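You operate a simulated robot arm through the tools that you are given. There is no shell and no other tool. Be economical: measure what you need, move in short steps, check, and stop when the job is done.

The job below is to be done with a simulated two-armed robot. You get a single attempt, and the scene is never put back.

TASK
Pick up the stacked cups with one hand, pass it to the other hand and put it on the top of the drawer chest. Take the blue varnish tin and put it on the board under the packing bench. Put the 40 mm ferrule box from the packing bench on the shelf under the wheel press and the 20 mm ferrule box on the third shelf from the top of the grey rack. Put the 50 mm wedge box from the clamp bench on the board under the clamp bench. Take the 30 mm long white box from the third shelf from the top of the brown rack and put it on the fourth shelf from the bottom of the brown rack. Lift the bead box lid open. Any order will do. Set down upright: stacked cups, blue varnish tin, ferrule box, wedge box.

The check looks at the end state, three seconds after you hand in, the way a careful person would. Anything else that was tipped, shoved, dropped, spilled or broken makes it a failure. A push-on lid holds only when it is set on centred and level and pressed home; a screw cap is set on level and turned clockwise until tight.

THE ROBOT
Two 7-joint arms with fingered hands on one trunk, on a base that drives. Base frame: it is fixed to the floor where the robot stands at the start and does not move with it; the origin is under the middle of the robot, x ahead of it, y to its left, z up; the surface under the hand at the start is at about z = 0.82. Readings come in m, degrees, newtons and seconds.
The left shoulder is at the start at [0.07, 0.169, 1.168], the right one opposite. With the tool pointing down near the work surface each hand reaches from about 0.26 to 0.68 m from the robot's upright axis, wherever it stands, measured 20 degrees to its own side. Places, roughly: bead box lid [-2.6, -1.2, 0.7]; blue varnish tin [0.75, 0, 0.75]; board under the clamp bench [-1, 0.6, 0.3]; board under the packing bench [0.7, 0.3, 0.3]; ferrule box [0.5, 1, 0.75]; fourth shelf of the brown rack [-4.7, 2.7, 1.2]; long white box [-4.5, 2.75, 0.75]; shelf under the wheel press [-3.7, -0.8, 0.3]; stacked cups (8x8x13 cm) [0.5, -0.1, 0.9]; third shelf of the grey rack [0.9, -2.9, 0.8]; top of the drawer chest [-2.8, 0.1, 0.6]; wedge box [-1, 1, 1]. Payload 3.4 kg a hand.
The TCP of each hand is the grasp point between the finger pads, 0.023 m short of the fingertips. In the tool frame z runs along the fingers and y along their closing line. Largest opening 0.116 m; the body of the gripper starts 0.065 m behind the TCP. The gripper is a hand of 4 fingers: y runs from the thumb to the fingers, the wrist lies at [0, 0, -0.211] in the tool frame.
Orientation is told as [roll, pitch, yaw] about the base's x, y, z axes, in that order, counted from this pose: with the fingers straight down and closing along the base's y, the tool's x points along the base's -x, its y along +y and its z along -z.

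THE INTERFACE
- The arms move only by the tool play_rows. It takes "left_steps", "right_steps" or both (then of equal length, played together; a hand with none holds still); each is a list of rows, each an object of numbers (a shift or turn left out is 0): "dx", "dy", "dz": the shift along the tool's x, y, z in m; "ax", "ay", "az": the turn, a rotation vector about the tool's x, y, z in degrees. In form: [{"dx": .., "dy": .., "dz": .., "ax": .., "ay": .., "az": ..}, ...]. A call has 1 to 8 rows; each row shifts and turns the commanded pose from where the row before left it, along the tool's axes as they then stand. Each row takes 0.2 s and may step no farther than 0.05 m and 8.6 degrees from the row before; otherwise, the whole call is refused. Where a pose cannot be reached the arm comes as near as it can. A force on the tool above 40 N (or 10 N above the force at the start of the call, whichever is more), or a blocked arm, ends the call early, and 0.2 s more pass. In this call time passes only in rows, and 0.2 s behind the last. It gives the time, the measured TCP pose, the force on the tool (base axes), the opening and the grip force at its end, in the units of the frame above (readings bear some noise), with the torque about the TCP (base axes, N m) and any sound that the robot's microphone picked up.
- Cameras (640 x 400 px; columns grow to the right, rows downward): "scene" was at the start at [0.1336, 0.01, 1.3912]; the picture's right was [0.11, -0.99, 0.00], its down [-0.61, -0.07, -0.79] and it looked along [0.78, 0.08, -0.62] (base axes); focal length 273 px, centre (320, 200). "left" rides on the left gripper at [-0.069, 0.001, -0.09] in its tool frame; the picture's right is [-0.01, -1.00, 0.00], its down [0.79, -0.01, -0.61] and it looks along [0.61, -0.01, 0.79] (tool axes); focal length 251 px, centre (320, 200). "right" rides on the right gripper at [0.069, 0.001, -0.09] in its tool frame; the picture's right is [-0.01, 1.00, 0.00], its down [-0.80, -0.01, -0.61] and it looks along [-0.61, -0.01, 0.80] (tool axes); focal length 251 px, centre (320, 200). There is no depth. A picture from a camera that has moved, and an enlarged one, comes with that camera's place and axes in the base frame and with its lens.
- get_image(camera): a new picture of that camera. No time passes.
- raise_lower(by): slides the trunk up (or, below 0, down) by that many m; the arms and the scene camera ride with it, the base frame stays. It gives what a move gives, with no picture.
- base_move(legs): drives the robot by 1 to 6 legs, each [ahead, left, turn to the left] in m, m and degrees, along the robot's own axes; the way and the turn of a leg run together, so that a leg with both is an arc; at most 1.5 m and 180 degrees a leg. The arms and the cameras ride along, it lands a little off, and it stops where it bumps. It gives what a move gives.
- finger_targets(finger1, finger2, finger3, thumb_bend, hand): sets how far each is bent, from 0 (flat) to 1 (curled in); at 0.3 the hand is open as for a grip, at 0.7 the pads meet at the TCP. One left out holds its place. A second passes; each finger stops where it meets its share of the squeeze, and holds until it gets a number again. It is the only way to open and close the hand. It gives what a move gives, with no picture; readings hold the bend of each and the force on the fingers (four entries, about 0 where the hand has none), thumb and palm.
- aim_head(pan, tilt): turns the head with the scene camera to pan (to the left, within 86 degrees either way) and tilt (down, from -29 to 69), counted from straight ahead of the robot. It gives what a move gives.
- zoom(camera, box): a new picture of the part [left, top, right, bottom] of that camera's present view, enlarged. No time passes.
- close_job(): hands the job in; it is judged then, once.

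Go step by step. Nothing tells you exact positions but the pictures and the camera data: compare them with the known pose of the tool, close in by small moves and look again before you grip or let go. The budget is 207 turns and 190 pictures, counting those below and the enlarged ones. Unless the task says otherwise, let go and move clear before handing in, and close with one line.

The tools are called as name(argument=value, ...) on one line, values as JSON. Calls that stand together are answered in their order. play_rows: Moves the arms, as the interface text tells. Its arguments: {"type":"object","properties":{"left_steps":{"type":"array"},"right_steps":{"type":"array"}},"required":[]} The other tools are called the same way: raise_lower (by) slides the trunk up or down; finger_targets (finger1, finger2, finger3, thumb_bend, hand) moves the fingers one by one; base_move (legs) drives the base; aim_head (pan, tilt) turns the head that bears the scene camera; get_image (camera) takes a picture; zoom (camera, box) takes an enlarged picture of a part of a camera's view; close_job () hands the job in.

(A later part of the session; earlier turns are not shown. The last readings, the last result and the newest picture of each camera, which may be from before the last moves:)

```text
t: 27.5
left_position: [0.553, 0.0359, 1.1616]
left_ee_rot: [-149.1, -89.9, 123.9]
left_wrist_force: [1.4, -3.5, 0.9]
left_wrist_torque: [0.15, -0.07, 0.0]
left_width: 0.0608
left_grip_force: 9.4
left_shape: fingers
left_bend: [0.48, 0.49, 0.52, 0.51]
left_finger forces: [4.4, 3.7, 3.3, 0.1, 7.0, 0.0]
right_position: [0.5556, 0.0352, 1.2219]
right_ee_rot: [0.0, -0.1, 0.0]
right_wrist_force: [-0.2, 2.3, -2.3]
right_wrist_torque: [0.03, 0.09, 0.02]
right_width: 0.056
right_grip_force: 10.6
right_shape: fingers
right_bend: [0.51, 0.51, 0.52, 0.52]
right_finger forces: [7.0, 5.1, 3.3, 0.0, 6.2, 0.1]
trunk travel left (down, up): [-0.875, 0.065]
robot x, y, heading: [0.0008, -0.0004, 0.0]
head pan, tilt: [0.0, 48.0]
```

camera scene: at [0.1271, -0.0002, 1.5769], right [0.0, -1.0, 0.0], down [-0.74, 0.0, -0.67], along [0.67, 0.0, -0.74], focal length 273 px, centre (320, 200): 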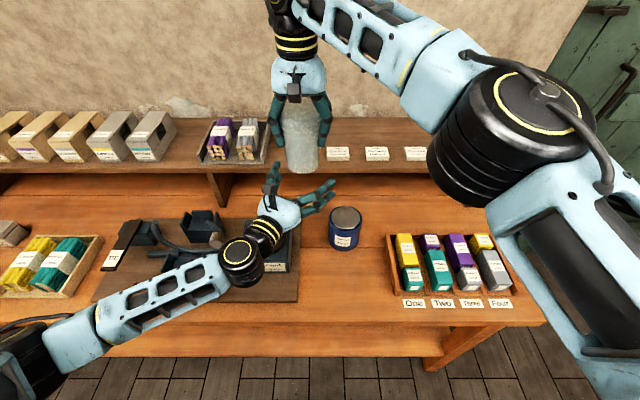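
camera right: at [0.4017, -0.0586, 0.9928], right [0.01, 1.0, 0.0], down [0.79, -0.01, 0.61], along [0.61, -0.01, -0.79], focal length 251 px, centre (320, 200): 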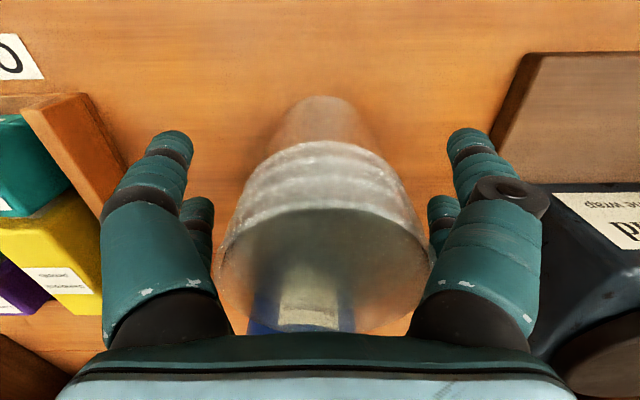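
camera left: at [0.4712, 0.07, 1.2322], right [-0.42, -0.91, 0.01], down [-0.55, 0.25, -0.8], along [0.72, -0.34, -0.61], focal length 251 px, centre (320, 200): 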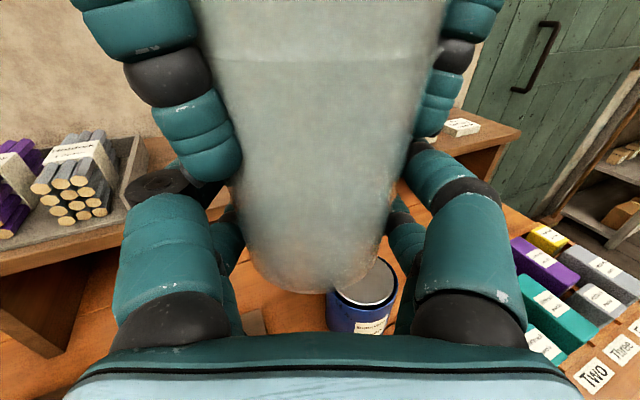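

Both hands hold the cups. I open the right hand and lift it away.

finger_targets(hand="right", finger1=0.33, finger2=0.33, finger3=0.33, thumb_bend=0.33)

play_rows(right_steps=[{"dz": -0.02}, {"dz": -0.025}, {"dz": -0.03}, {"dz": -0.03}, {"dz": -0.03}])

get_image(camera="left")

```text
t: 28.5
left_position: [0.5526, 0.0352, 1.1626]
left_ee_rot: [-146.8, -89.8, 121.6]
left_wrist_force: [-0.3, 0.2, 0.9]
left_wrist_torque: [0.0, -0.01, 0.03]
left_width: 0.0606
left_grip_force: 9.2
left_shape: fingers
left_bend: [0.48, 0.49, 0.52, 0.51]
left_finger forces: [5.3, 4.0, 3.4, 0.0, 5.9, 0.1]
right_position: [0.5551, 0.0347, 1.2235]
right_ee_rot: [0.0, 0.0, -0.1]
right_wrist_force: [-0.5, -0.3, 0.5]
right_wrist_torque: [0.0, -0.01, -0.01]
right_width: 0.1079
right_grip_force: 0.0
right_shape: fingers
right_bend: [0.33, 0.33, 0.33, 0.33]
right_finger forces: [0.1, 0.0, 0.0, 0.1, 0.0, 0.0]
trunk travel left (down, up): [-0.875, 0.065]
robot x, y, heading: [-0.0006, 0.0, 0.2]
head pan, tilt: [0.0, 48.0]
```

```text
t: 29.7
left_position: [0.5517, 0.0367, 1.164]
left_ee_rot: [-155.1, -89.8, 129.9]
left_wrist_force: [0.4, -0.6, 1.0]
left_wrist_torque: [-0.01, -0.03, 0.0]
left_width: 0.0607
left_grip_force: 9.1
left_shape: fingers
left_bend: [0.48, 0.49, 0.52, 0.51]
left_finger forces: [5.3, 3.8, 3.3, 0.0, 5.8, 0.0]
right_position: [0.5501, 0.0337, 1.337]
right_ee_rot: [0.0, -0.2, -0.2]
right_wrist_force: [0.2, 0.2, -0.8]
right_wrist_torque: [0.0, -0.04, -0.02]
right_width: 0.1082
right_grip_force: 0.0
right_shape: fingers
right_bend: [0.33, 0.33, 0.33, 0.33]
right_finger forces: [0.0, 0.0, 0.0, 0.1, 0.0, 0.0]
right hand out of reach, approached as far as the arm can: row 5
trunk travel left (down, up): [-0.875, 0.065]
robot x, y, heading: [0.0001, -0.0015, -0.1]
head pan, tilt: [0.0, 48.0]
```

```text
160 pictures are left
camera left: at [0.4716, 0.0731, 1.2316], right [-0.43, -0.9, 0.01], down [-0.55, 0.25, -0.8], along [0.72, -0.34, -0.61], focal length 251 px, centre (320, 200)
```

left: 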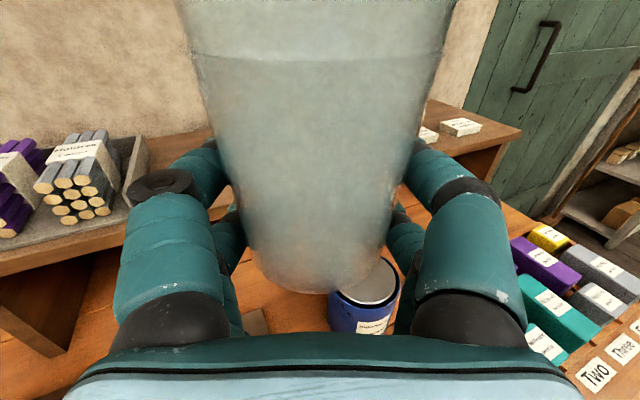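

The handover worked. I move the right hand aside, then look left and right for driving room.

play_rows(right_steps=[{"dy": -0.04}, {"dy": -0.045}, {"dy": -0.045, "dx": 0.02}, {"dy": -0.045, "dx": 0.02}, {"dx": 0.04}, {"dx": 0.04}])

aim_head(pan=86, tilt=25)

get_image(camera="scene")

aim_head(pan=-86, tilt=25)

get_image(camera="scene")

```text
t: 31.1
left_position: [0.5501, 0.0363, 1.1636]
left_ee_rot: [-168.0, -89.8, 142.9]
left_wrist_force: [-0.2, 0.1, 0.4]
left_wrist_torque: [0.0, -0.01, -0.01]
left_width: 0.0605
left_grip_force: 9.4
left_shape: fingers
left_bend: [0.48, 0.49, 0.52, 0.51]
left_finger forces: [5.2, 3.9, 3.1, 0.0, 5.8, 0.1]
right_position: [0.4282, -0.1411, 1.3379]
right_ee_rot: [0.0, -0.2, -0.1]
right_wrist_force: [0.0, -0.5, 0.7]
right_wrist_torque: [0.01, -0.03, 0.02]
right_width: 0.1079
right_grip_force: 0.1
right_shape: fingers
right_bend: [0.33, 0.33, 0.33, 0.33]
right_finger forces: [0.0, 0.0, 0.0, 0.0, 0.0, 0.0]
trunk travel left (down, up): [-0.875, 0.065]
robot x, y, heading: [-0.0028, -0.0001, -0.2]
head pan, tilt: [0.0, 48.0]
```

```text
t: 32.7
left_position: [0.5531, 0.0348, 1.1628]
left_ee_rot: [-144.5, -89.8, 119.4]
left_wrist_force: [0.6, 0.3, 0.7]
left_wrist_torque: [-0.01, 0.0, 0.06]
left_width: 0.0606
left_grip_force: 9.0
left_shape: fingers
left_bend: [0.48, 0.49, 0.52, 0.51]
left_finger forces: [5.2, 3.9, 3.2, 0.1, 5.9, 0.1]
right_position: [0.4309, -0.1415, 1.3372]
right_ee_rot: [0.1, -0.1, -0.1]
right_wrist_force: [-0.5, 0.7, 0.4]
right_wrist_torque: [0.0, -0.02, 0.04]
right_width: 0.1084
right_grip_force: 0.2
right_shape: fingers
right_bend: [0.33, 0.33, 0.33, 0.33]
right_finger forces: [0.1, 0.0, 0.0, 0.0, 0.0, 0.0]
trunk travel left (down, up): [-0.875, 0.065]
robot x, y, heading: [-0.0013, -0.0023, 0.1]
head pan, tilt: [85.9, 25.0]
```

```text
159 pictures are left
camera scene: at [0.0547, 0.0927, 1.6116], right [1.0, -0.07, 0.0], down [-0.03, -0.42, -0.91], along [0.06, 0.9, -0.42], focal length 273 px, centre (320, 200)
```

scene: 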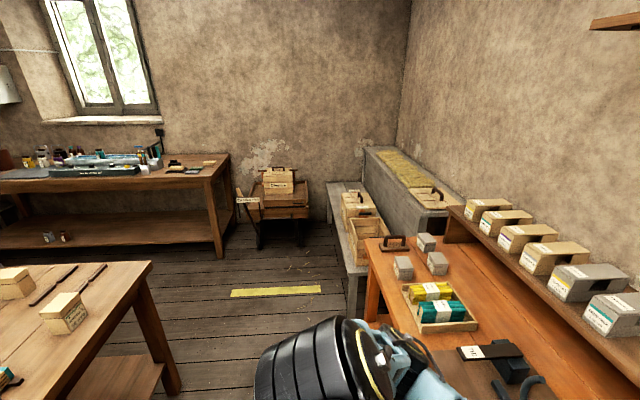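

```text
t: 35.3
left_position: [0.552, 0.0348, 1.1624]
left_ee_rot: [-148.0, -89.9, 122.9]
left_wrist_force: [-0.2, -0.9, 0.4]
left_wrist_torque: [-0.01, -0.02, -0.01]
left_width: 0.0604
left_grip_force: 9.5
left_shape: fingers
left_bend: [0.48, 0.49, 0.52, 0.51]
left_finger forces: [5.3, 3.9, 3.1, 0.0, 5.9, 0.0]
right_position: [0.4299, -0.1418, 1.3376]
right_ee_rot: [0.0, -0.1, 0.0]
right_wrist_force: [0.5, 0.0, -0.3]
right_wrist_torque: [0.01, 0.0, 0.0]
right_width: 0.1078
right_grip_force: 0.1
right_shape: fingers
right_bend: [0.33, 0.33, 0.33, 0.33]
right_finger forces: [0.1, 0.1, 0.0, 0.1, 0.1, 0.0]
trunk travel left (down, up): [-0.875, 0.065]
robot x, y, heading: [-0.0016, -0.001, 0.0]
head pan, tilt: [-85.9, 25.0]
```

```text
158 pictures are left
camera scene: at [0.0546, -0.0911, 1.6117], right [-1.0, -0.07, 0.0], down [-0.03, 0.42, -0.91], along [0.06, -0.9, -0.42], focal length 273 px, centre (320, 200)
```

scene: 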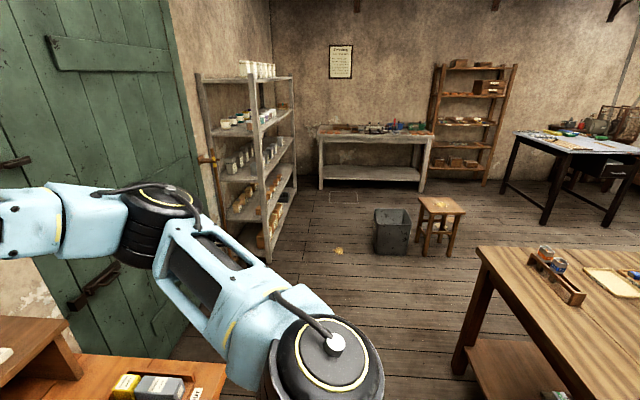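

Both side benches are lower than my hands. I back up a bit, turn round in place, and look toward the far side of the room.

base_move(legs=[[-0.2, 0, 0], [0, 0, -90], [0, 0, -90]])

aim_head(pan=0, tilt=22)

get_image(camera="scene")

```text
t: 44.6
left_position: [-0.7513, -0.0325, 1.1642]
left_ee_rot: [-144.3, -90.0, -61.1]
left_wrist_force: [0.0, -0.1, 0.2]
left_wrist_torque: [0.0, -0.01, 0.0]
left_width: 0.0604
left_grip_force: 8.6
left_shape: fingers
left_bend: [0.48, 0.49, 0.52, 0.51]
left_finger forces: [5.1, 3.7, 2.8, 0.1, 5.6, 0.0]
right_position: [-0.6282, 0.1437, 1.3379]
right_ee_rot: [0.0, -0.1, 179.5]
right_wrist_force: [0.2, 0.0, -0.8]
right_wrist_torque: [0.0, 0.04, 0.02]
right_width: 0.1081
right_grip_force: 0.0
right_shape: fingers
right_bend: [0.33, 0.33, 0.33, 0.33]
right_finger forces: [0.0, 0.0, 0.0, 0.0, 0.1, 0.0]
trunk travel left (down, up): [-0.875, 0.065]
robot x, y, heading: [-0.1983, -0.0009, 179.5]
head pan, tilt: [-85.9, 25.0]
```

```text
t: 46.2
left_position: [-0.7533, -0.0305, 1.1638]
left_ee_rot: [-146.5, -89.9, -59.2]
left_wrist_force: [0.1, -0.2, -0.8]
left_wrist_torque: [0.02, 0.01, 0.02]
left_width: 0.0605
left_grip_force: 8.3
left_shape: fingers
left_bend: [0.48, 0.49, 0.52, 0.51]
left_finger forces: [5.1, 3.7, 3.0, 0.1, 5.7, 0.0]
right_position: [-0.6289, 0.1446, 1.3367]
right_ee_rot: [0.0, 0.0, 179.5]
right_wrist_force: [-0.9, 0.5, -0.5]
right_wrist_torque: [-0.04, -0.06, -0.01]
right_width: 0.108
right_grip_force: 0.1
right_shape: fingers
right_bend: [0.33, 0.33, 0.33, 0.33]
right_finger forces: [0.0, 0.1, 0.1, 0.0, 0.1, 0.0]
trunk travel left (down, up): [-0.875, 0.065]
robot x, y, heading: [-0.1958, 0.0008, 179.7]
head pan, tilt: [0.0, 22.0]
```

```text
157 pictures are left
camera scene: at [-0.3453, 0.0014, 1.6165], right [0.01, 1.0, 0.0], down [0.37, 0.0, -0.93], along [-0.93, 0.01, -0.37], focal length 273 px, centre (320, 200)
```

scene: 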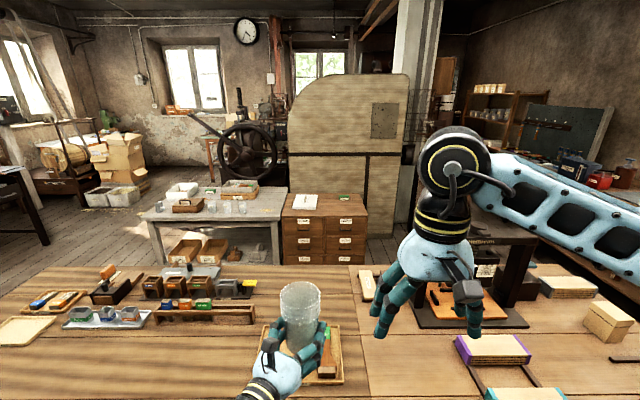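

A wide pair of benches spans behind me (about x -0.65 to -1.48, y -1.29 to 1.14), and the drawer chest stands beyond at about (-2.7, 0.05). I drive round the left end of the benches.

base_move(legs=[[0, 1.0, 0], [0, 0.77, 0], [1.5, 0, 0], [0.22, 0, 0]])

aim_head(pan=-35, tilt=30)

get_image(camera="scene")

```text
t: 63.6
left_position: [-2.5209, -1.8158, 1.1638]
left_ee_rot: [179.6, -89.7, -24.2]
left_wrist_force: [0.6, 0.6, -0.5]
left_wrist_torque: [0.03, -0.04, -0.02]
left_width: 0.0603
left_grip_force: 8.1
left_shape: fingers
left_bend: [0.48, 0.49, 0.52, 0.51]
left_finger forces: [4.9, 3.7, 3.0, 0.0, 5.7, 0.0]
right_position: [-2.4006, -1.6359, 1.3396]
right_ee_rot: [0.0, -0.2, -179.6]
right_wrist_force: [0.8, -0.5, 0.8]
right_wrist_torque: [-0.02, -0.02, -0.02]
right_width: 0.1084
right_grip_force: 0.0
right_shape: fingers
right_bend: [0.33, 0.33, 0.33, 0.33]
right_finger forces: [0.0, 0.0, 0.0, 0.0, 0.0, 0.0]
trunk travel left (down, up): [-0.875, 0.065]
robot x, y, heading: [-1.9713, -1.7756, -179.5]
head pan, tilt: [0.0, 22.0]
```

```text
t: 64.6
left_position: [-2.524, -1.8145, 1.1639]
left_ee_rot: [-142.3, -89.9, -62.5]
left_wrist_force: [-0.6, -0.4, -1.2]
left_wrist_torque: [0.0, -0.01, 0.01]
left_width: 0.0603
left_grip_force: 8.2
left_shape: fingers
left_bend: [0.48, 0.49, 0.52, 0.51]
left_finger forces: [5.0, 3.7, 3.1, 0.0, 5.7, 0.0]
right_position: [-2.4022, -1.6363, 1.3381]
right_ee_rot: [0.0, 0.0, -179.6]
right_wrist_force: [-0.2, 0.3, 0.2]
right_wrist_torque: [0.02, -0.03, 0.01]
right_width: 0.1081
right_grip_force: 0.1
right_shape: fingers
right_bend: [0.33, 0.33, 0.33, 0.33]
right_finger forces: [0.1, 0.0, 0.1, 0.0, 0.1, 0.0]
trunk travel left (down, up): [-0.875, 0.065]
robot x, y, heading: [-1.9698, -1.7775, -179.4]
head pan, tilt: [-35.0, 30.0]
```

```text
156 pictures are left
camera scene: at [-2.0991, -1.7231, 1.6037], right [0.57, 0.82, 0.0], down [0.41, -0.28, -0.87], along [-0.71, 0.49, -0.5], focal length 273 px, centre (320, 200)
```

scene: 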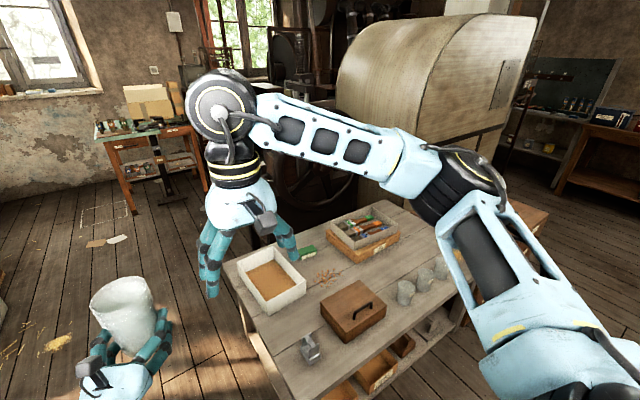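

The bead box with its handled lid is on this grey table at about (-2.56, -1.27). I first strafe right to stand in front of the drawer chest.

base_move(legs=[[0, -1.0, 0], [0, -0.8, 0]])

aim_head(pan=0, tilt=45)

get_image(camera="scene")

```text
t: 73.8
left_position: [-2.5578, -0.0119, 1.1627]
left_ee_rot: [-132.2, -89.8, -71.8]
left_wrist_force: [-0.2, 0.0, -1.9]
left_wrist_torque: [-0.01, -0.03, 0.03]
left_width: 0.0608
left_grip_force: 8.4
left_shape: fingers
left_bend: [0.48, 0.49, 0.52, 0.51]
left_finger forces: [5.0, 3.6, 3.0, 0.1, 5.6, 0.0]
right_position: [-2.4398, 0.1695, 1.338]
right_ee_rot: [0.1, -0.1, -178.8]
right_wrist_force: [-0.6, -0.1, 0.3]
right_wrist_torque: [0.03, 0.02, -0.01]
right_width: 0.1081
right_grip_force: 0.1
right_shape: fingers
right_bend: [0.33, 0.33, 0.33, 0.33]
right_finger forces: [0.1, 0.1, 0.0, 0.0, 0.1, 0.1]
trunk travel left (down, up): [-0.875, 0.065]
robot x, y, heading: [-2.0075, 0.0366, -178.6]
head pan, tilt: [-35.0, 30.0]
```

```text
t: 74.8
left_position: [-2.5584, -0.0095, 1.1626]
left_ee_rot: [-138.7, -90.0, -65.1]
left_wrist_force: [-0.2, -0.2, -0.6]
left_wrist_torque: [0.02, 0.02, 0.03]
left_width: 0.0601
left_grip_force: 8.6
left_shape: fingers
left_bend: [0.48, 0.49, 0.52, 0.51]
left_finger forces: [5.0, 3.7, 3.1, 0.1, 5.7, 0.1]
right_position: [-2.4403, 0.1675, 1.3372]
right_ee_rot: [0.0, -0.1, -178.8]
right_wrist_force: [0.3, -0.5, -0.8]
right_wrist_torque: [-0.02, -0.01, 0.0]
right_width: 0.1079
right_grip_force: 0.0
right_shape: fingers
right_bend: [0.33, 0.33, 0.33, 0.33]
right_finger forces: [0.1, 0.0, 0.0, 0.0, 0.0, 0.1]
trunk travel left (down, up): [-0.875, 0.065]
robot x, y, heading: [-2.0083, 0.0372, -178.8]
head pan, tilt: [0.0, 45.0]
```

```text
155 pictures are left
camera scene: at [-2.141, 0.0353, 1.5811], right [-0.02, 1.0, 0.0], down [0.71, 0.01, -0.71], along [-0.71, -0.01, -0.71], focal length 273 px, centre (320, 200)
```

scene: 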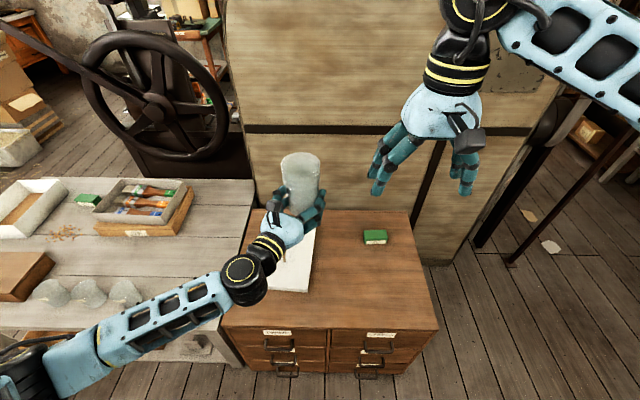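

The chest top is about z 0.6 with its front edge at x -2.5; a free patch lies right of the white sheet. I shift right to face it, lower the trunk most of the way, and check.

base_move(legs=[[0.035, -0.16, -1.2]])

raise_lower(by=-0.42)

get_image(camera="scene")

get_image(camera="left")

```text
t: 76.2
left_position: [-2.5936, 0.1562, 1.1631]
left_ee_rot: [-131.3, -89.8, -73.7]
left_wrist_force: [0.1, -0.4, -1.1]
left_wrist_torque: [-0.01, 0.02, 0.03]
left_width: 0.0606
left_grip_force: 8.2
left_shape: fingers
left_bend: [0.48, 0.49, 0.52, 0.51]
left_finger forces: [5.0, 3.7, 3.1, 0.0, 5.7, 0.1]
right_position: [-2.4722, 0.3334, 1.338]
right_ee_rot: [-0.2, -0.1, -179.9]
right_wrist_force: [-0.1, -0.4, 0.2]
right_wrist_torque: [0.01, 0.05, -0.01]
right_width: 0.1081
right_grip_force: 0.1
right_shape: fingers
right_bend: [0.33, 0.33, 0.33, 0.33]
right_finger forces: [0.1, 0.1, 0.0, 0.0, 0.0, 0.0]
trunk travel left (down, up): [-0.875, 0.065]
robot x, y, heading: [-2.0442, 0.1984, -179.5]
head pan, tilt: [0.0, 45.0]
```

```text
refused: -0.42 is not a number from -0.4 to 0.4
```

```text
154 pictures are left
camera scene: at [-2.1762, 0.1924, 1.5812], right [0.0, 1.0, 0.0], down [0.71, 0.0, -0.71], along [-0.71, 0.0, -0.71], focal length 273 px, centre (320, 200)
```

scene: 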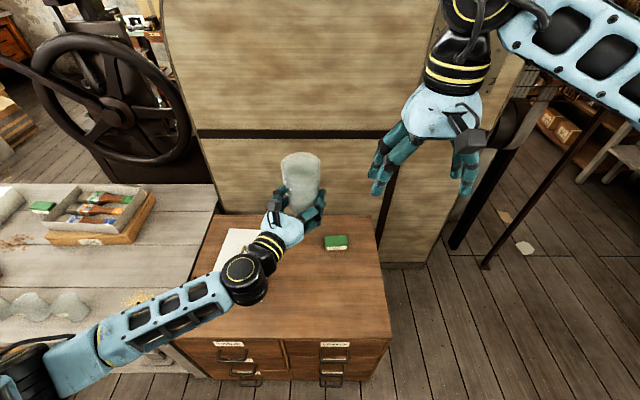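

```text
153 pictures are left
camera left: at [-2.5126, 0.1158, 1.2315], right [0.42, 0.91, 0.01], down [0.55, -0.25, -0.8], along [-0.72, 0.34, -0.6], focal length 251 px, centre (320, 200)
```

left: 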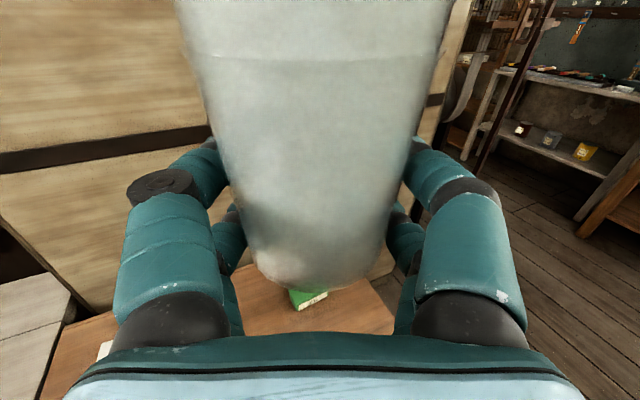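

The spot is clear in front of the green block. I lower the trunk 0.4 m and look again.

raise_lower(by=-0.4)

get_image(camera="scene")

get_image(camera="left")

```text
t: 80.0
left_position: [-2.5953, 0.1589, 0.7635]
left_ee_rot: [-139.7, -89.9, -65.3]
left_wrist_force: [-0.1, -0.1, 0.1]
left_wrist_torque: [0.02, -0.01, -0.03]
left_width: 0.0602
left_grip_force: 8.9
left_shape: fingers
left_bend: [0.48, 0.49, 0.52, 0.51]
left_finger forces: [5.1, 3.6, 3.0, 0.0, 5.5, 0.0]
right_position: [-2.4731, 0.3364, 0.9382]
right_ee_rot: [0.1, -0.1, -179.9]
right_wrist_force: [-0.2, 0.2, -0.3]
right_wrist_torque: [0.02, 0.0, 0.02]
right_width: 0.1081
right_grip_force: 0.1
right_shape: fingers
right_bend: [0.33, 0.33, 0.33, 0.33]
right_finger forces: [0.0, 0.1, 0.0, 0.1, 0.0, 0.0]
trunk travel left (down, up): [-0.475, 0.465]
robot x, y, heading: [-2.0434, 0.1952, -179.9]
head pan, tilt: [0.0, 45.0]
```

```text
152 pictures are left
camera scene: at [-2.1769, 0.1966, 1.1811], right [0.0, 1.0, 0.0], down [0.71, 0.0, -0.71], along [-0.71, 0.0, -0.71], focal length 273 px, centre (320, 200)
```

scene: 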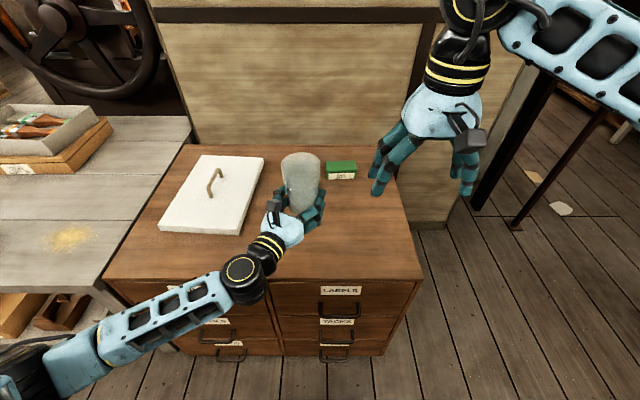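

```text
151 pictures are left
camera left: at [-2.5131, 0.1189, 0.8315], right [0.42, 0.91, 0.01], down [0.55, -0.25, -0.8], along [-0.72, 0.34, -0.61], focal length 251 px, centre (320, 200)
```

left: 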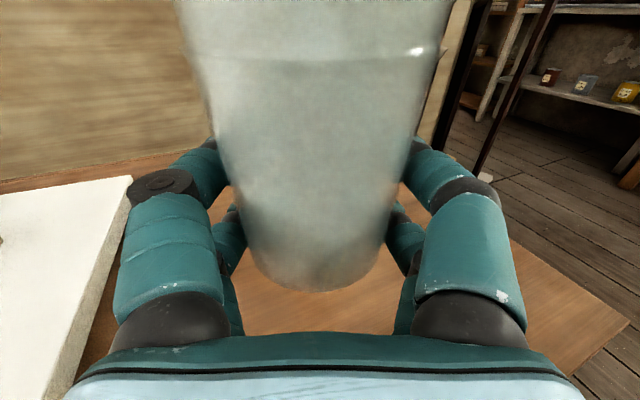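

The chest top works out at z about 0.56. I lower another 0.13 m, then look for the gap.

raise_lower(by=-0.13)

zoom(camera="scene", box=[160, 60, 400, 210])

get_image(camera="left")

```text
t: 81.6
left_position: [-2.5947, 0.1581, 0.6331]
left_ee_rot: [-144.1, -89.8, -60.9]
left_wrist_force: [0.8, -0.2, -0.4]
left_wrist_torque: [-0.01, -0.05, -0.01]
left_width: 0.0604
left_grip_force: 9.0
left_shape: fingers
left_bend: [0.48, 0.49, 0.52, 0.51]
left_finger forces: [5.1, 3.8, 3.0, 0.0, 5.6, 0.5]
right_position: [-2.4738, 0.3357, 0.807]
right_ee_rot: [0.1, -0.1, -179.9]
right_wrist_force: [1.3, -0.4, -0.7]
right_wrist_torque: [-0.01, -0.02, 0.02]
right_width: 0.108
right_grip_force: 0.0
right_shape: fingers
right_bend: [0.33, 0.33, 0.33, 0.33]
right_finger forces: [0.0, 0.0, 0.0, 0.0, 0.1, 0.0]
trunk travel left (down, up): [-0.345, 0.595]
robot x, y, heading: [-2.0418, 0.1977, -180.0]
head pan, tilt: [0.0, 45.0]
```

```text
2.67 times, centred on (280, 135) of scene
camera zoom: at [-2.1768, 0.1966, 1.0511], right [0.0, 1.0, 0.0], down [0.71, 0.0, -0.71], along [-0.71, 0.0, -0.71], focal length 728 px, centre (427, 373)
```

zoom: 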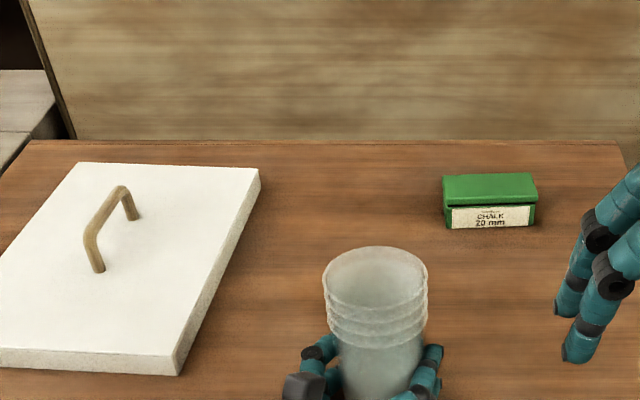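

```text
149 pictures are left
camera left: at [-2.513, 0.1189, 0.7015], right [0.42, 0.91, 0.01], down [0.55, -0.25, -0.8], along [-0.72, 0.34, -0.61], focal length 251 px, centre (320, 200)
```

left: 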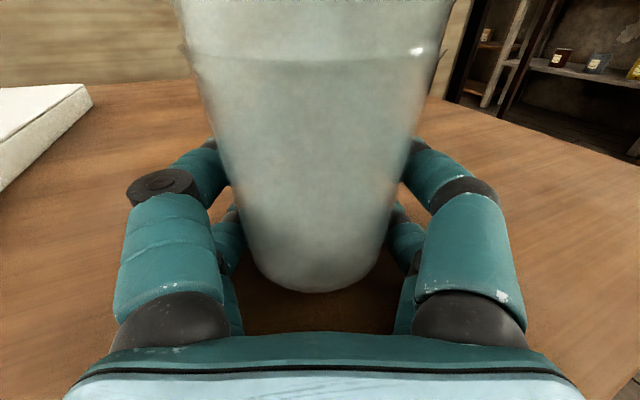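

The cup base is close above the chest. I lower in small steps and watch the force.

play_rows(left_steps=[{"dx": 0.01}, {"dx": 0.008}, {"dx": 0.007}, {"dx": 0.005}])

get_image(camera="left")

```text
t: 82.1
left_position: [-2.5954, 0.1585, 0.6319]
left_ee_rot: [178.1, -88.8, -23.1]
left_wrist_force: [6.3, 0.2, 23.1]
left_wrist_torque: [-0.89, -2.19, 0.3]
left_width: 0.0603
left_grip_force: 19.5
left_shape: fingers
left_bend: [0.48, 0.49, 0.52, 0.51]
left_finger forces: [4.9, 3.7, 3.0, 0.1, 5.8, 22.8]
right_position: [-2.472, 0.3361, 0.8096]
right_ee_rot: [0.0, -0.3, -179.7]
right_wrist_force: [0.2, 0.2, -0.8]
right_wrist_torque: [-0.02, -0.01, -0.01]
right_width: 0.1082
right_grip_force: 0.1
right_shape: fingers
right_bend: [0.33, 0.33, 0.33, 0.33]
right_finger forces: [0.0, 0.0, 0.1, 0.0, 0.0, 0.1]
trunk travel left (down, up): [-0.345, 0.595]
robot x, y, heading: [-2.0442, 0.1962, -179.8]
head pan, tilt: [0.0, 45.0]
stopped in row 2 (left hand): the force on the tool passed its limit at 47 N (the readings are from after the stop); the commanded pose is now the measured one
```

```text
148 pictures are left
camera left: at [-2.5119, 0.1184, 0.699], right [0.42, 0.91, 0.01], down [0.54, -0.24, -0.81], along [-0.73, 0.35, -0.59], focal length 251 px, centre (320, 200)
```

left: 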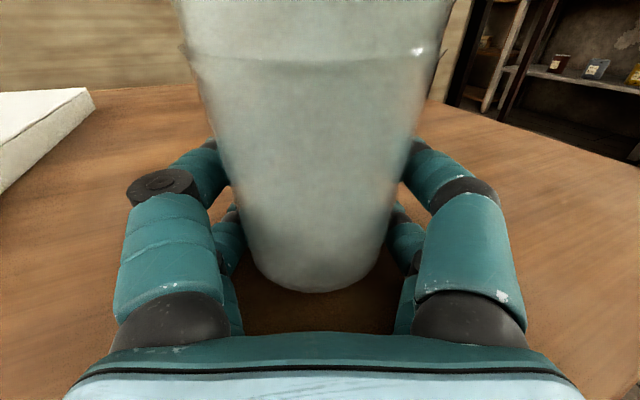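

The palm meets the chest edge (palm force), so the surface is near z 0.60. I look at the gap under the cup from the head.

aim_head(pan=5, tilt=60)

get_image(camera="scene")

zoom(camera="scene", box=[220, 20, 380, 140])

get_image(camera="right")

```text
t: 82.9
left_position: [-2.5945, 0.1588, 0.6315]
left_ee_rot: [172.2, -88.8, -17.0]
left_wrist_force: [-0.1, -0.2, 35.6]
left_wrist_torque: [-1.44, -3.18, -0.01]
left_width: 0.0605
left_grip_force: 26.4
left_shape: fingers
left_bend: [0.48, 0.49, 0.52, 0.51]
left_finger forces: [5.0, 3.8, 2.9, 0.0, 5.7, 35.8]
right_position: [-2.4703, 0.336, 0.8095]
right_ee_rot: [-0.1, -0.3, -179.9]
right_wrist_force: [-0.9, 0.0, 0.0]
right_wrist_torque: [0.01, 0.01, -0.01]
right_width: 0.108
right_grip_force: 0.1
right_shape: fingers
right_bend: [0.33, 0.33, 0.33, 0.33]
right_finger forces: [0.1, 0.1, 0.0, 0.1, 0.0, 0.2]
trunk travel left (down, up): [-0.345, 0.595]
robot x, y, heading: [-2.0424, 0.1946, -179.6]
head pan, tilt: [5.0, 60.0]
```

```text
147 pictures are left
camera scene: at [-2.1582, 0.1914, 1.0324], right [-0.09, 1.0, 0.0], down [0.86, 0.08, -0.5], along [-0.5, -0.05, -0.86], focal length 273 px, centre (320, 200)
```

scene: 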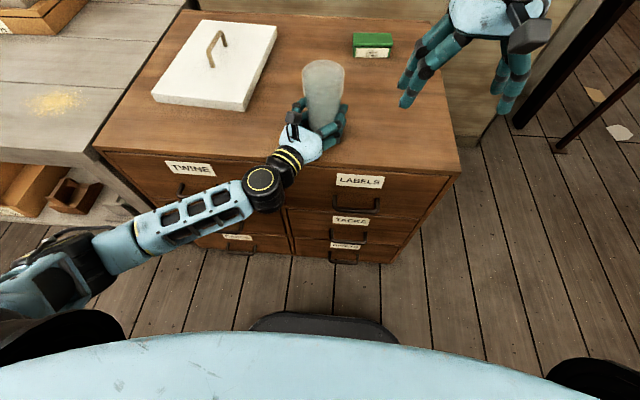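

```text
3.33 times, centred on (300, 80) of scene
camera zoom: at [-2.1582, 0.1914, 1.0324], right [-0.09, 1.0, 0.0], down [0.86, 0.08, -0.5], along [-0.5, -0.05, -0.86], focal length 910 px, centre (387, 600)
```

zoom: 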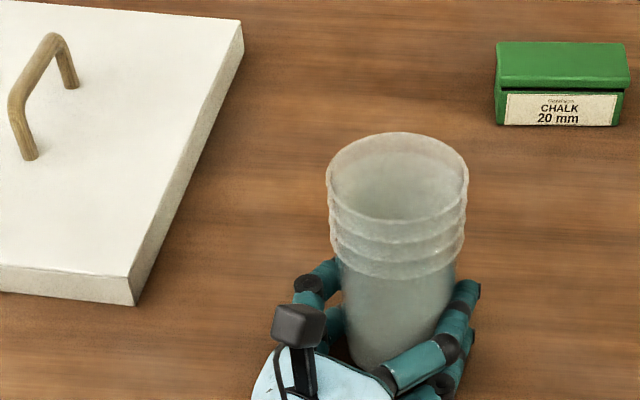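

```text
145 pictures are left
camera right: at [-2.4016, 0.3365, 0.8987], right [-0.01, -1.0, 0.0], down [-0.79, 0.01, 0.61], along [-0.61, 0.0, -0.79], focal length 251 px, centre (320, 200)
```

right: 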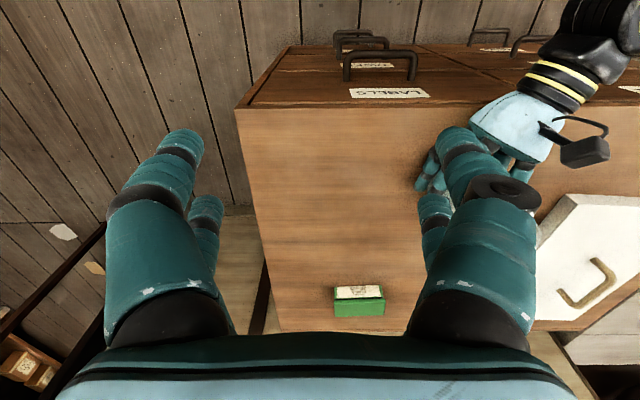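

The chest top is confirmed at z 0.60 with its edge at x -2.496; the palm overlaps the edge. I lift slightly, come back 3.7 cm so the palm clears, and lower again.

play_rows(left_steps=[{"dx": -0.006}, {"dz": -0.0335, "dy": -0.016}, {"dx": 0.004}, {"dx": 0.004}])

play_rows(left_steps=[{"dx": 0.003}, {"dx": 0.003}])

```text
t: 83.9
left_position: [-2.5585, 0.1602, 0.6272]
left_ee_rot: [173.1, -88.9, -18.1]
left_wrist_force: [-0.4, 0.3, 20.2]
left_wrist_torque: [-0.97, -1.18, -0.03]
left_width: 0.0605
left_grip_force: 19.1
left_shape: fingers
left_bend: [0.48, 0.49, 0.52, 0.51]
left_finger forces: [4.9, 5.9, 5.2, 0.0, 5.6, 15.9]
right_position: [-2.4718, 0.3372, 0.8086]
right_ee_rot: [0.0, -0.2, -179.9]
right_wrist_force: [-1.0, 0.2, -0.1]
right_wrist_torque: [0.03, 0.04, 0.01]
right_width: 0.1083
right_grip_force: 0.1
right_shape: fingers
right_bend: [0.33, 0.33, 0.33, 0.33]
right_finger forces: [0.0, 0.0, 0.0, 0.0, 0.0, 0.0]
trunk travel left (down, up): [-0.345, 0.595]
robot x, y, heading: [-2.0431, 0.1943, -180.0]
head pan, tilt: [5.0, 60.0]
```

```text
t: 84.4
left_position: [-2.5583, 0.1607, 0.6288]
left_ee_rot: [173.9, -88.2, -18.9]
left_wrist_force: [5.0, 0.3, 19.5]
left_wrist_torque: [-1.0, -1.3, 0.25]
left_width: 0.0604
left_grip_force: 18.8
left_shape: fingers
left_bend: [0.48, 0.49, 0.52, 0.51]
left_finger forces: [5.1, 5.3, 4.4, 0.0, 5.7, 16.4]
right_position: [-2.4717, 0.337, 0.8089]
right_ee_rot: [0.1, -0.2, -179.8]
right_wrist_force: [-0.4, 0.0, -0.8]
right_wrist_torque: [0.01, -0.01, 0.01]
right_width: 0.108
right_grip_force: 0.1
right_shape: fingers
right_bend: [0.33, 0.33, 0.33, 0.33]
right_finger forces: [0.0, 0.0, 0.0, 0.0, 0.1, 0.0]
trunk travel left (down, up): [-0.345, 0.595]
robot x, y, heading: [-2.0414, 0.1969, -179.9]
head pan, tilt: [5.0, 60.0]
stopped in row 2 (left hand): the force on the tool passed its limit at 43 N (the readings are from after the stop); the commanded pose is now the measured one
```

The fingers' underside rests on the chest, so the cup base is at the surface. I relieve the pressure by 2 mm, open slowly and look.

play_rows(left_steps=[{"dx": -0.002}])

finger_targets(hand="left", finger1=0.43, finger2=0.43, finger3=0.43, thumb_bend=0.43)

get_image(camera="left")

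```text
t: 84.8
left_position: [-2.5595, 0.1611, 0.6288]
left_ee_rot: [172.8, -88.5, -17.9]
left_wrist_force: [4.1, 1.8, 16.0]
left_wrist_torque: [-0.82, -1.11, 0.36]
left_width: 0.0604
left_grip_force: 17.3
left_shape: fingers
left_bend: [0.48, 0.49, 0.52, 0.51]
left_finger forces: [5.1, 5.4, 4.5, 0.0, 5.6, 13.8]
right_position: [-2.4708, 0.3361, 0.8097]
right_ee_rot: [0.0, -0.2, -180.0]
right_wrist_force: [-0.8, -0.2, -0.6]
right_wrist_torque: [-0.02, 0.0, -0.01]
right_width: 0.1084
right_grip_force: 0.0
right_shape: fingers
right_bend: [0.33, 0.33, 0.33, 0.33]
right_finger forces: [0.1, 0.1, 0.1, 0.1, 0.0, 0.0]
trunk travel left (down, up): [-0.345, 0.595]
robot x, y, heading: [-2.0425, 0.1937, -180.0]
head pan, tilt: [5.0, 60.0]
```

```text
t: 85.8
left_position: [-2.5603, 0.1623, 0.6274]
left_ee_rot: [171.5, -88.5, -16.6]
left_wrist_force: [3.2, 3.1, 17.7]
left_wrist_torque: [-0.86, -1.22, 0.44]
left_width: 0.0782
left_grip_force: 8.9
left_shape: fingers
left_bend: [0.43, 0.43, 0.43, 0.43]
left_finger forces: [0.0, 1.8, 1.7, 0.0, 0.0, 15.0]
right_position: [-2.4706, 0.3373, 0.8093]
right_ee_rot: [0.0, -0.2, -179.9]
right_wrist_force: [0.0, -0.2, -0.3]
right_wrist_torque: [0.0, 0.03, 0.0]
right_width: 0.1079
right_grip_force: 0.0
right_shape: fingers
right_bend: [0.33, 0.33, 0.33, 0.33]
right_finger forces: [0.0, 0.0, 0.0, 0.0, 0.0, 0.0]
trunk travel left (down, up): [-0.345, 0.595]
robot x, y, heading: [-2.0415, 0.1981, -179.7]
head pan, tilt: [5.0, 60.0]
```

```text
144 pictures are left
camera left: at [-2.4757, 0.1202, 0.6952], right [0.42, 0.91, 0.01], down [0.53, -0.24, -0.81], along [-0.73, 0.34, -0.59], focal length 251 px, centre (320, 200)
```

left: 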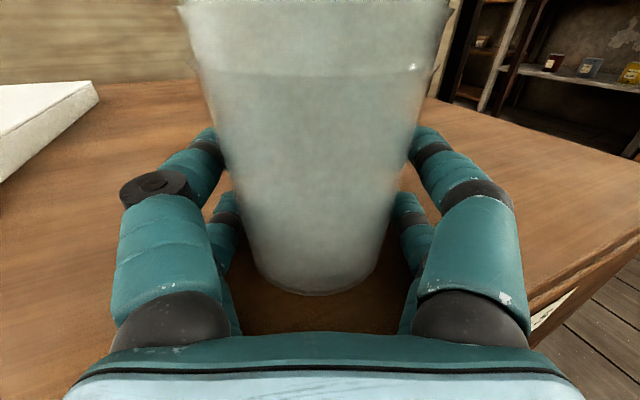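

The cup stands on the chest. I open fully, lift the hand 4 mm off the wood and retreat along the finger axis.

finger_targets(hand="left", finger1=0.3, finger2=0.3, finger3=0.3, thumb_bend=0.3)

play_rows(left_steps=[{"dx": -0.006}, {"dz": -0.02}, {"dz": -0.03}, {"dz": -0.03}, {"dz": -0.03}])

get_image(camera="scene")

```text
t: 86.8
left_position: [-2.5602, 0.1601, 0.6279]
left_ee_rot: [171.5, -88.5, -16.4]
left_wrist_force: [3.0, 3.5, 19.9]
left_wrist_torque: [-0.86, -1.22, 0.42]
left_width: 0.1162
left_grip_force: 9.6
left_shape: fingers
left_bend: [0.3, 0.3, 0.31, 0.3]
left_finger forces: [0.0, 1.8, 1.9, 0.1, 0.1, 15.5]
right_position: [-2.4713, 0.3364, 0.8092]
right_ee_rot: [0.0, -0.2, -179.9]
right_wrist_force: [0.0, 0.7, 1.1]
right_wrist_torque: [-0.01, 0.0, 0.02]
right_width: 0.108
right_grip_force: 0.1
right_shape: fingers
right_bend: [0.33, 0.33, 0.33, 0.33]
right_finger forces: [0.0, 0.0, 0.1, 0.1, 0.0, 0.1]
trunk travel left (down, up): [-0.345, 0.595]
robot x, y, heading: [-2.0443, 0.1985, -179.9]
head pan, tilt: [5.0, 60.0]
```

```text
t: 88.0
left_position: [-2.4593, 0.1133, 0.6325]
left_ee_rot: [174.1, -88.6, -19.0]
left_wrist_force: [0.4, -0.4, 0.2]
left_wrist_torque: [0.02, 0.01, -0.03]
left_width: 0.1165
left_grip_force: 0.1
left_shape: fingers
left_bend: [0.3, 0.3, 0.3, 0.3]
left_finger forces: [0.1, 0.0, 0.0, 0.0, 0.0, 0.1]
right_position: [-2.4721, 0.3354, 0.8076]
right_ee_rot: [-0.1, -0.1, -179.9]
right_wrist_force: [0.8, 0.6, -1.1]
right_wrist_torque: [0.03, -0.01, 0.01]
right_width: 0.1081
right_grip_force: 0.0
right_shape: fingers
right_bend: [0.33, 0.33, 0.33, 0.33]
right_finger forces: [0.1, 0.0, 0.0, 0.1, 0.0, 0.0]
trunk travel left (down, up): [-0.345, 0.595]
robot x, y, heading: [-2.0389, 0.1929, -179.6]
head pan, tilt: [5.0, 60.0]
```

```text
143 pictures are left
camera scene: at [-2.1617, 0.1907, 1.0316], right [-0.09, 1.0, 0.0], down [0.86, 0.08, -0.5], along [-0.5, -0.04, -0.87], focal length 273 px, centre (320, 200)
```

scene: 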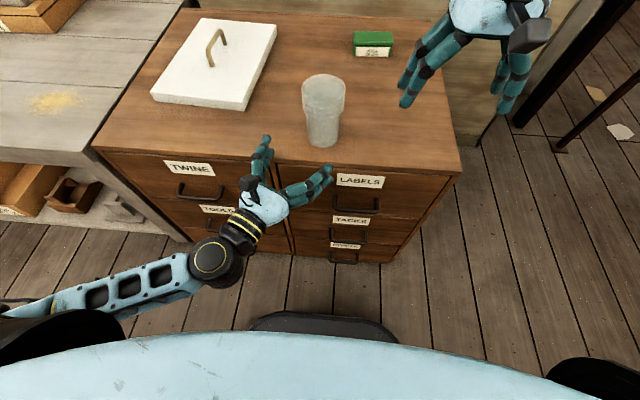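

The cups stand upright on the chest. Next the bead box: I raise the trunk, strafe left and look at it.

raise_lower(by=0.4)

base_move(legs=[[-0.05, 0.3, 0], [0, 1.15, 0]])

aim_head(pan=0, tilt=50)

get_image(camera="scene")

```text
t: 91.8
left_position: [-2.4605, 0.1142, 1.0315]
left_ee_rot: [174.9, -88.6, -19.8]
left_wrist_force: [-0.3, -0.3, 0.9]
left_wrist_torque: [0.01, 0.0, -0.02]
left_width: 0.1167
left_grip_force: 0.1
left_shape: fingers
left_bend: [0.3, 0.3, 0.3, 0.3]
left_finger forces: [0.0, 0.0, 0.1, 0.1, 0.0, 0.1]
right_position: [-2.4724, 0.3361, 1.2091]
right_ee_rot: [0.1, -0.1, -179.9]
right_wrist_force: [0.2, -0.2, -0.8]
right_wrist_torque: [-0.05, -0.01, 0.04]
right_width: 0.1079
right_grip_force: 0.0
right_shape: fingers
right_bend: [0.33, 0.33, 0.33, 0.33]
right_finger forces: [0.0, 0.1, 0.0, 0.0, 0.0, 0.0]
trunk travel left (down, up): [-0.745, 0.195]
robot x, y, heading: [-2.043, 0.1927, -179.5]
head pan, tilt: [5.0, 60.0]
```

```text
t: 99.2
left_position: [-2.3805, -1.3091, 1.0315]
left_ee_rot: [174.5, -88.7, -16.9]
left_wrist_force: [-0.7, -1.1, -0.4]
left_wrist_torque: [0.02, 0.01, -0.01]
left_width: 0.1164
left_grip_force: 0.0
left_shape: fingers
left_bend: [0.3, 0.3, 0.3, 0.3]
left_finger forces: [0.0, 0.1, 0.0, 0.0, 0.0, 0.0]
right_position: [-2.4042, -1.0874, 1.2073]
right_ee_rot: [0.0, -0.2, -177.4]
right_wrist_force: [-0.2, 0.7, -0.4]
right_wrist_torque: [0.0, 0.01, -0.01]
right_width: 0.1081
right_grip_force: 0.1
right_shape: fingers
right_bend: [0.33, 0.33, 0.33, 0.33]
right_finger forces: [0.0, 0.1, 0.0, 0.0, 0.0, 0.0]
trunk travel left (down, up): [-0.745, 0.195]
robot x, y, heading: [-1.9679, -1.2082, -177.6]
head pan, tilt: [5.0, 60.0]
```

```text
t: 99.9
left_position: [-2.3802, -1.3094, 1.0313]
left_ee_rot: [175.3, -88.6, -17.7]
left_wrist_force: [-0.8, 0.7, 0.0]
left_wrist_torque: [0.05, 0.0, 0.02]
left_width: 0.1167
left_grip_force: 0.0
left_shape: fingers
left_bend: [0.3, 0.3, 0.3, 0.3]
left_finger forces: [0.1, 0.1, 0.1, 0.0, 0.0, 0.0]
right_position: [-2.4031, -1.0875, 1.2073]
right_ee_rot: [0.0, -0.2, -177.4]
right_wrist_force: [-0.3, -0.2, 0.1]
right_wrist_torque: [-0.01, 0.0, 0.0]
right_width: 0.1083
right_grip_force: 0.1
right_shape: fingers
right_bend: [0.33, 0.33, 0.33, 0.33]
right_finger forces: [0.0, 0.1, 0.0, 0.0, 0.0, 0.1]
trunk travel left (down, up): [-0.745, 0.195]
robot x, y, heading: [-1.9654, -1.2091, -177.5]
head pan, tilt: [0.0, 50.0]
```

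```text
142 pictures are left
camera scene: at [-2.0966, -1.2146, 1.4441], right [-0.05, 1.0, 0.0], down [0.77, 0.04, -0.64], along [-0.64, -0.03, -0.77], focal length 273 px, centre (320, 200)
```

scene: 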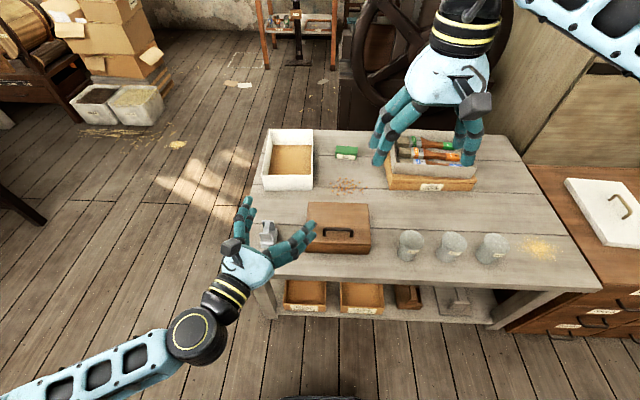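

The bead box sits at the table's front with a bridge handle on its lid. I zoom in on it.

zoom(camera="scene", box=[240, 170, 400, 270])

get_image(camera="right")

```text
4.00 times, centred on (320, 220) of scene
camera zoom: at [-2.0966, -1.2146, 1.4441], right [-0.05, 1.0, 0.0], down [0.77, 0.04, -0.64], along [-0.64, -0.03, -0.77], focal length 1092 px, centre (320, 120)
```

zoom: 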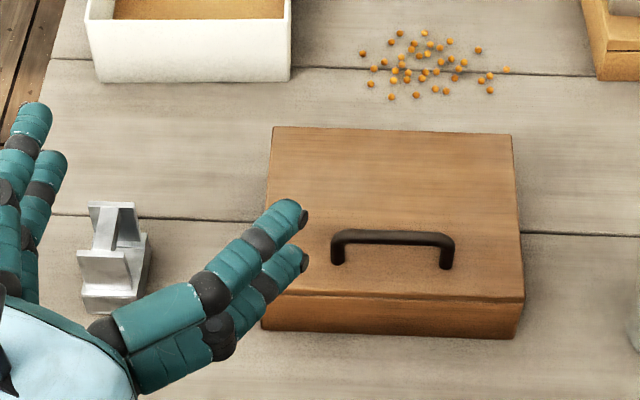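

```text
140 pictures are left
camera right: at [-2.3347, -1.0853, 1.2972], right [0.04, -1.0, 0.0], down [-0.79, -0.03, 0.61], along [-0.61, -0.02, -0.79], focal length 251 px, centre (320, 200)
```

right: 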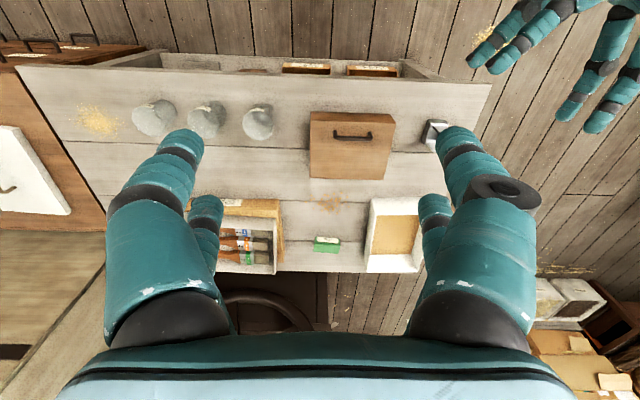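

The handle bar is at about (-2.598, -1.177, 0.69), running along y, and the lid hinges at the back. I move closer, lower the trunk, and turn the right hand so it closes across the bar.

base_move(legs=[[0.09, 0.06, -2.4]])

play_rows(right_steps=[{"az": -8.4}, {"az": -8.4}, {"az": -8.4}, {"az": -8.4}, {"az": -8.4}, {"az": -8.4}])

play_rows(right_steps=[{"az": -8.4}, {"az": -8.4}, {"az": -8.4}, {"az": -8.4}, {"az": -6}])

raise_lower(by=-0.15)

get_image(camera="scene")

```text
t: 101.1
left_position: [-2.471, -1.3545, 1.0325]
left_ee_rot: [174.0, -88.8, -18.9]
left_wrist_force: [0.6, -0.4, -0.6]
left_wrist_torque: [0.02, 0.01, 0.01]
left_width: 0.1166
left_grip_force: 0.2
left_shape: fingers
left_bend: [0.3, 0.3, 0.3, 0.3]
left_finger forces: [0.0, 0.1, 0.1, 0.1, 0.1, 0.0]
right_position: [-2.4839, -1.1316, 1.2096]
right_ee_rot: [0.1, -0.1, -179.9]
right_wrist_force: [0.5, -0.3, -0.6]
right_wrist_torque: [0.0, 0.01, 0.0]
right_width: 0.1081
right_grip_force: 0.1
right_shape: fingers
right_bend: [0.33, 0.33, 0.33, 0.33]
right_finger forces: [0.0, 0.0, 0.0, 0.0, 0.0, 0.1]
trunk travel left (down, up): [-0.745, 0.195]
robot x, y, heading: [-2.0531, -1.2703, -179.9]
head pan, tilt: [0.0, 50.0]
```

```text
t: 102.5
left_position: [-2.4726, -1.3544, 1.0315]
left_ee_rot: [175.3, -88.7, -20.3]
left_wrist_force: [0.0, -0.4, -1.2]
left_wrist_torque: [-0.01, 0.02, 0.0]
left_width: 0.1165
left_grip_force: 0.1
left_shape: fingers
left_bend: [0.3, 0.3, 0.3, 0.3]
left_finger forces: [0.0, 0.1, 0.0, 0.0, 0.0, 0.0]
right_position: [-2.4851, -1.134, 1.2083]
right_ee_rot: [-0.1, -0.1, -129.4]
right_wrist_force: [-0.6, -0.2, 0.0]
right_wrist_torque: [0.0, 0.03, 0.01]
right_width: 0.1081
right_grip_force: 0.0
right_shape: fingers
right_bend: [0.33, 0.33, 0.33, 0.33]
right_finger forces: [0.0, 0.0, 0.0, 0.0, 0.0, 0.1]
trunk travel left (down, up): [-0.745, 0.195]
robot x, y, heading: [-2.0554, -1.2718, -179.7]
head pan, tilt: [0.0, 50.0]
```

```text
t: 103.7
left_position: [-2.4723, -1.3544, 1.0311]
left_ee_rot: [175.3, -88.7, -20.3]
left_wrist_force: [-0.6, -0.1, -0.1]
left_wrist_torque: [0.0, 0.04, 0.02]
left_width: 0.1165
left_grip_force: 0.1
left_shape: fingers
left_bend: [0.3, 0.3, 0.3, 0.3]
left_finger forces: [0.0, 0.1, 0.0, 0.0, 0.1, 0.0]
right_position: [-2.4855, -1.1309, 1.2065]
right_ee_rot: [-0.1, -0.1, -89.7]
right_wrist_force: [-0.6, -1.0, 0.0]
right_wrist_torque: [-0.01, 0.0, -0.01]
right_width: 0.108
right_grip_force: 0.1
right_shape: fingers
right_bend: [0.33, 0.33, 0.33, 0.33]
right_finger forces: [0.0, 0.0, 0.0, 0.0, 0.0, 0.1]
trunk travel left (down, up): [-0.745, 0.195]
robot x, y, heading: [-2.0506, -1.2733, -180.0]
head pan, tilt: [0.0, 50.0]
```

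```text
t: 105.4
left_position: [-2.4722, -1.3552, 0.8815]
left_ee_rot: [175.3, -88.7, -20.1]
left_wrist_force: [0.0, -0.1, 0.4]
left_wrist_torque: [-0.04, -0.02, 0.0]
left_width: 0.1168
left_grip_force: 0.2
left_shape: fingers
left_bend: [0.3, 0.3, 0.3, 0.3]
left_finger forces: [0.1, 0.1, 0.0, 0.0, 0.0, 0.0]
right_position: [-2.4856, -1.1318, 1.0581]
right_ee_rot: [-0.1, 0.0, -90.0]
right_wrist_force: [-0.2, -1.0, 0.5]
right_wrist_torque: [-0.04, -0.01, 0.01]
right_width: 0.1081
right_grip_force: 0.1
right_shape: fingers
right_bend: [0.33, 0.33, 0.33, 0.33]
right_finger forces: [0.0, 0.0, 0.0, 0.1, 0.0, 0.1]
trunk travel left (down, up): [-0.595, 0.345]
robot x, y, heading: [-2.0573, -1.2729, -179.9]
head pan, tilt: [0.0, 50.0]
```

```text
139 pictures are left
camera scene: at [-2.1845, -1.2722, 1.2942], right [0.0, 1.0, 0.0], down [0.77, 0.0, -0.64], along [-0.64, 0.0, -0.77], focal length 273 px, centre (320, 200)
```

scene: 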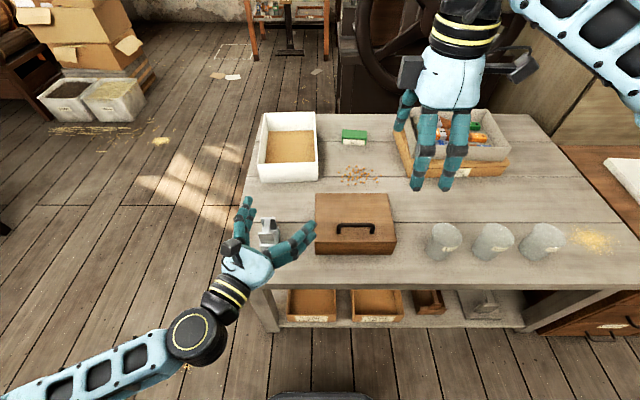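

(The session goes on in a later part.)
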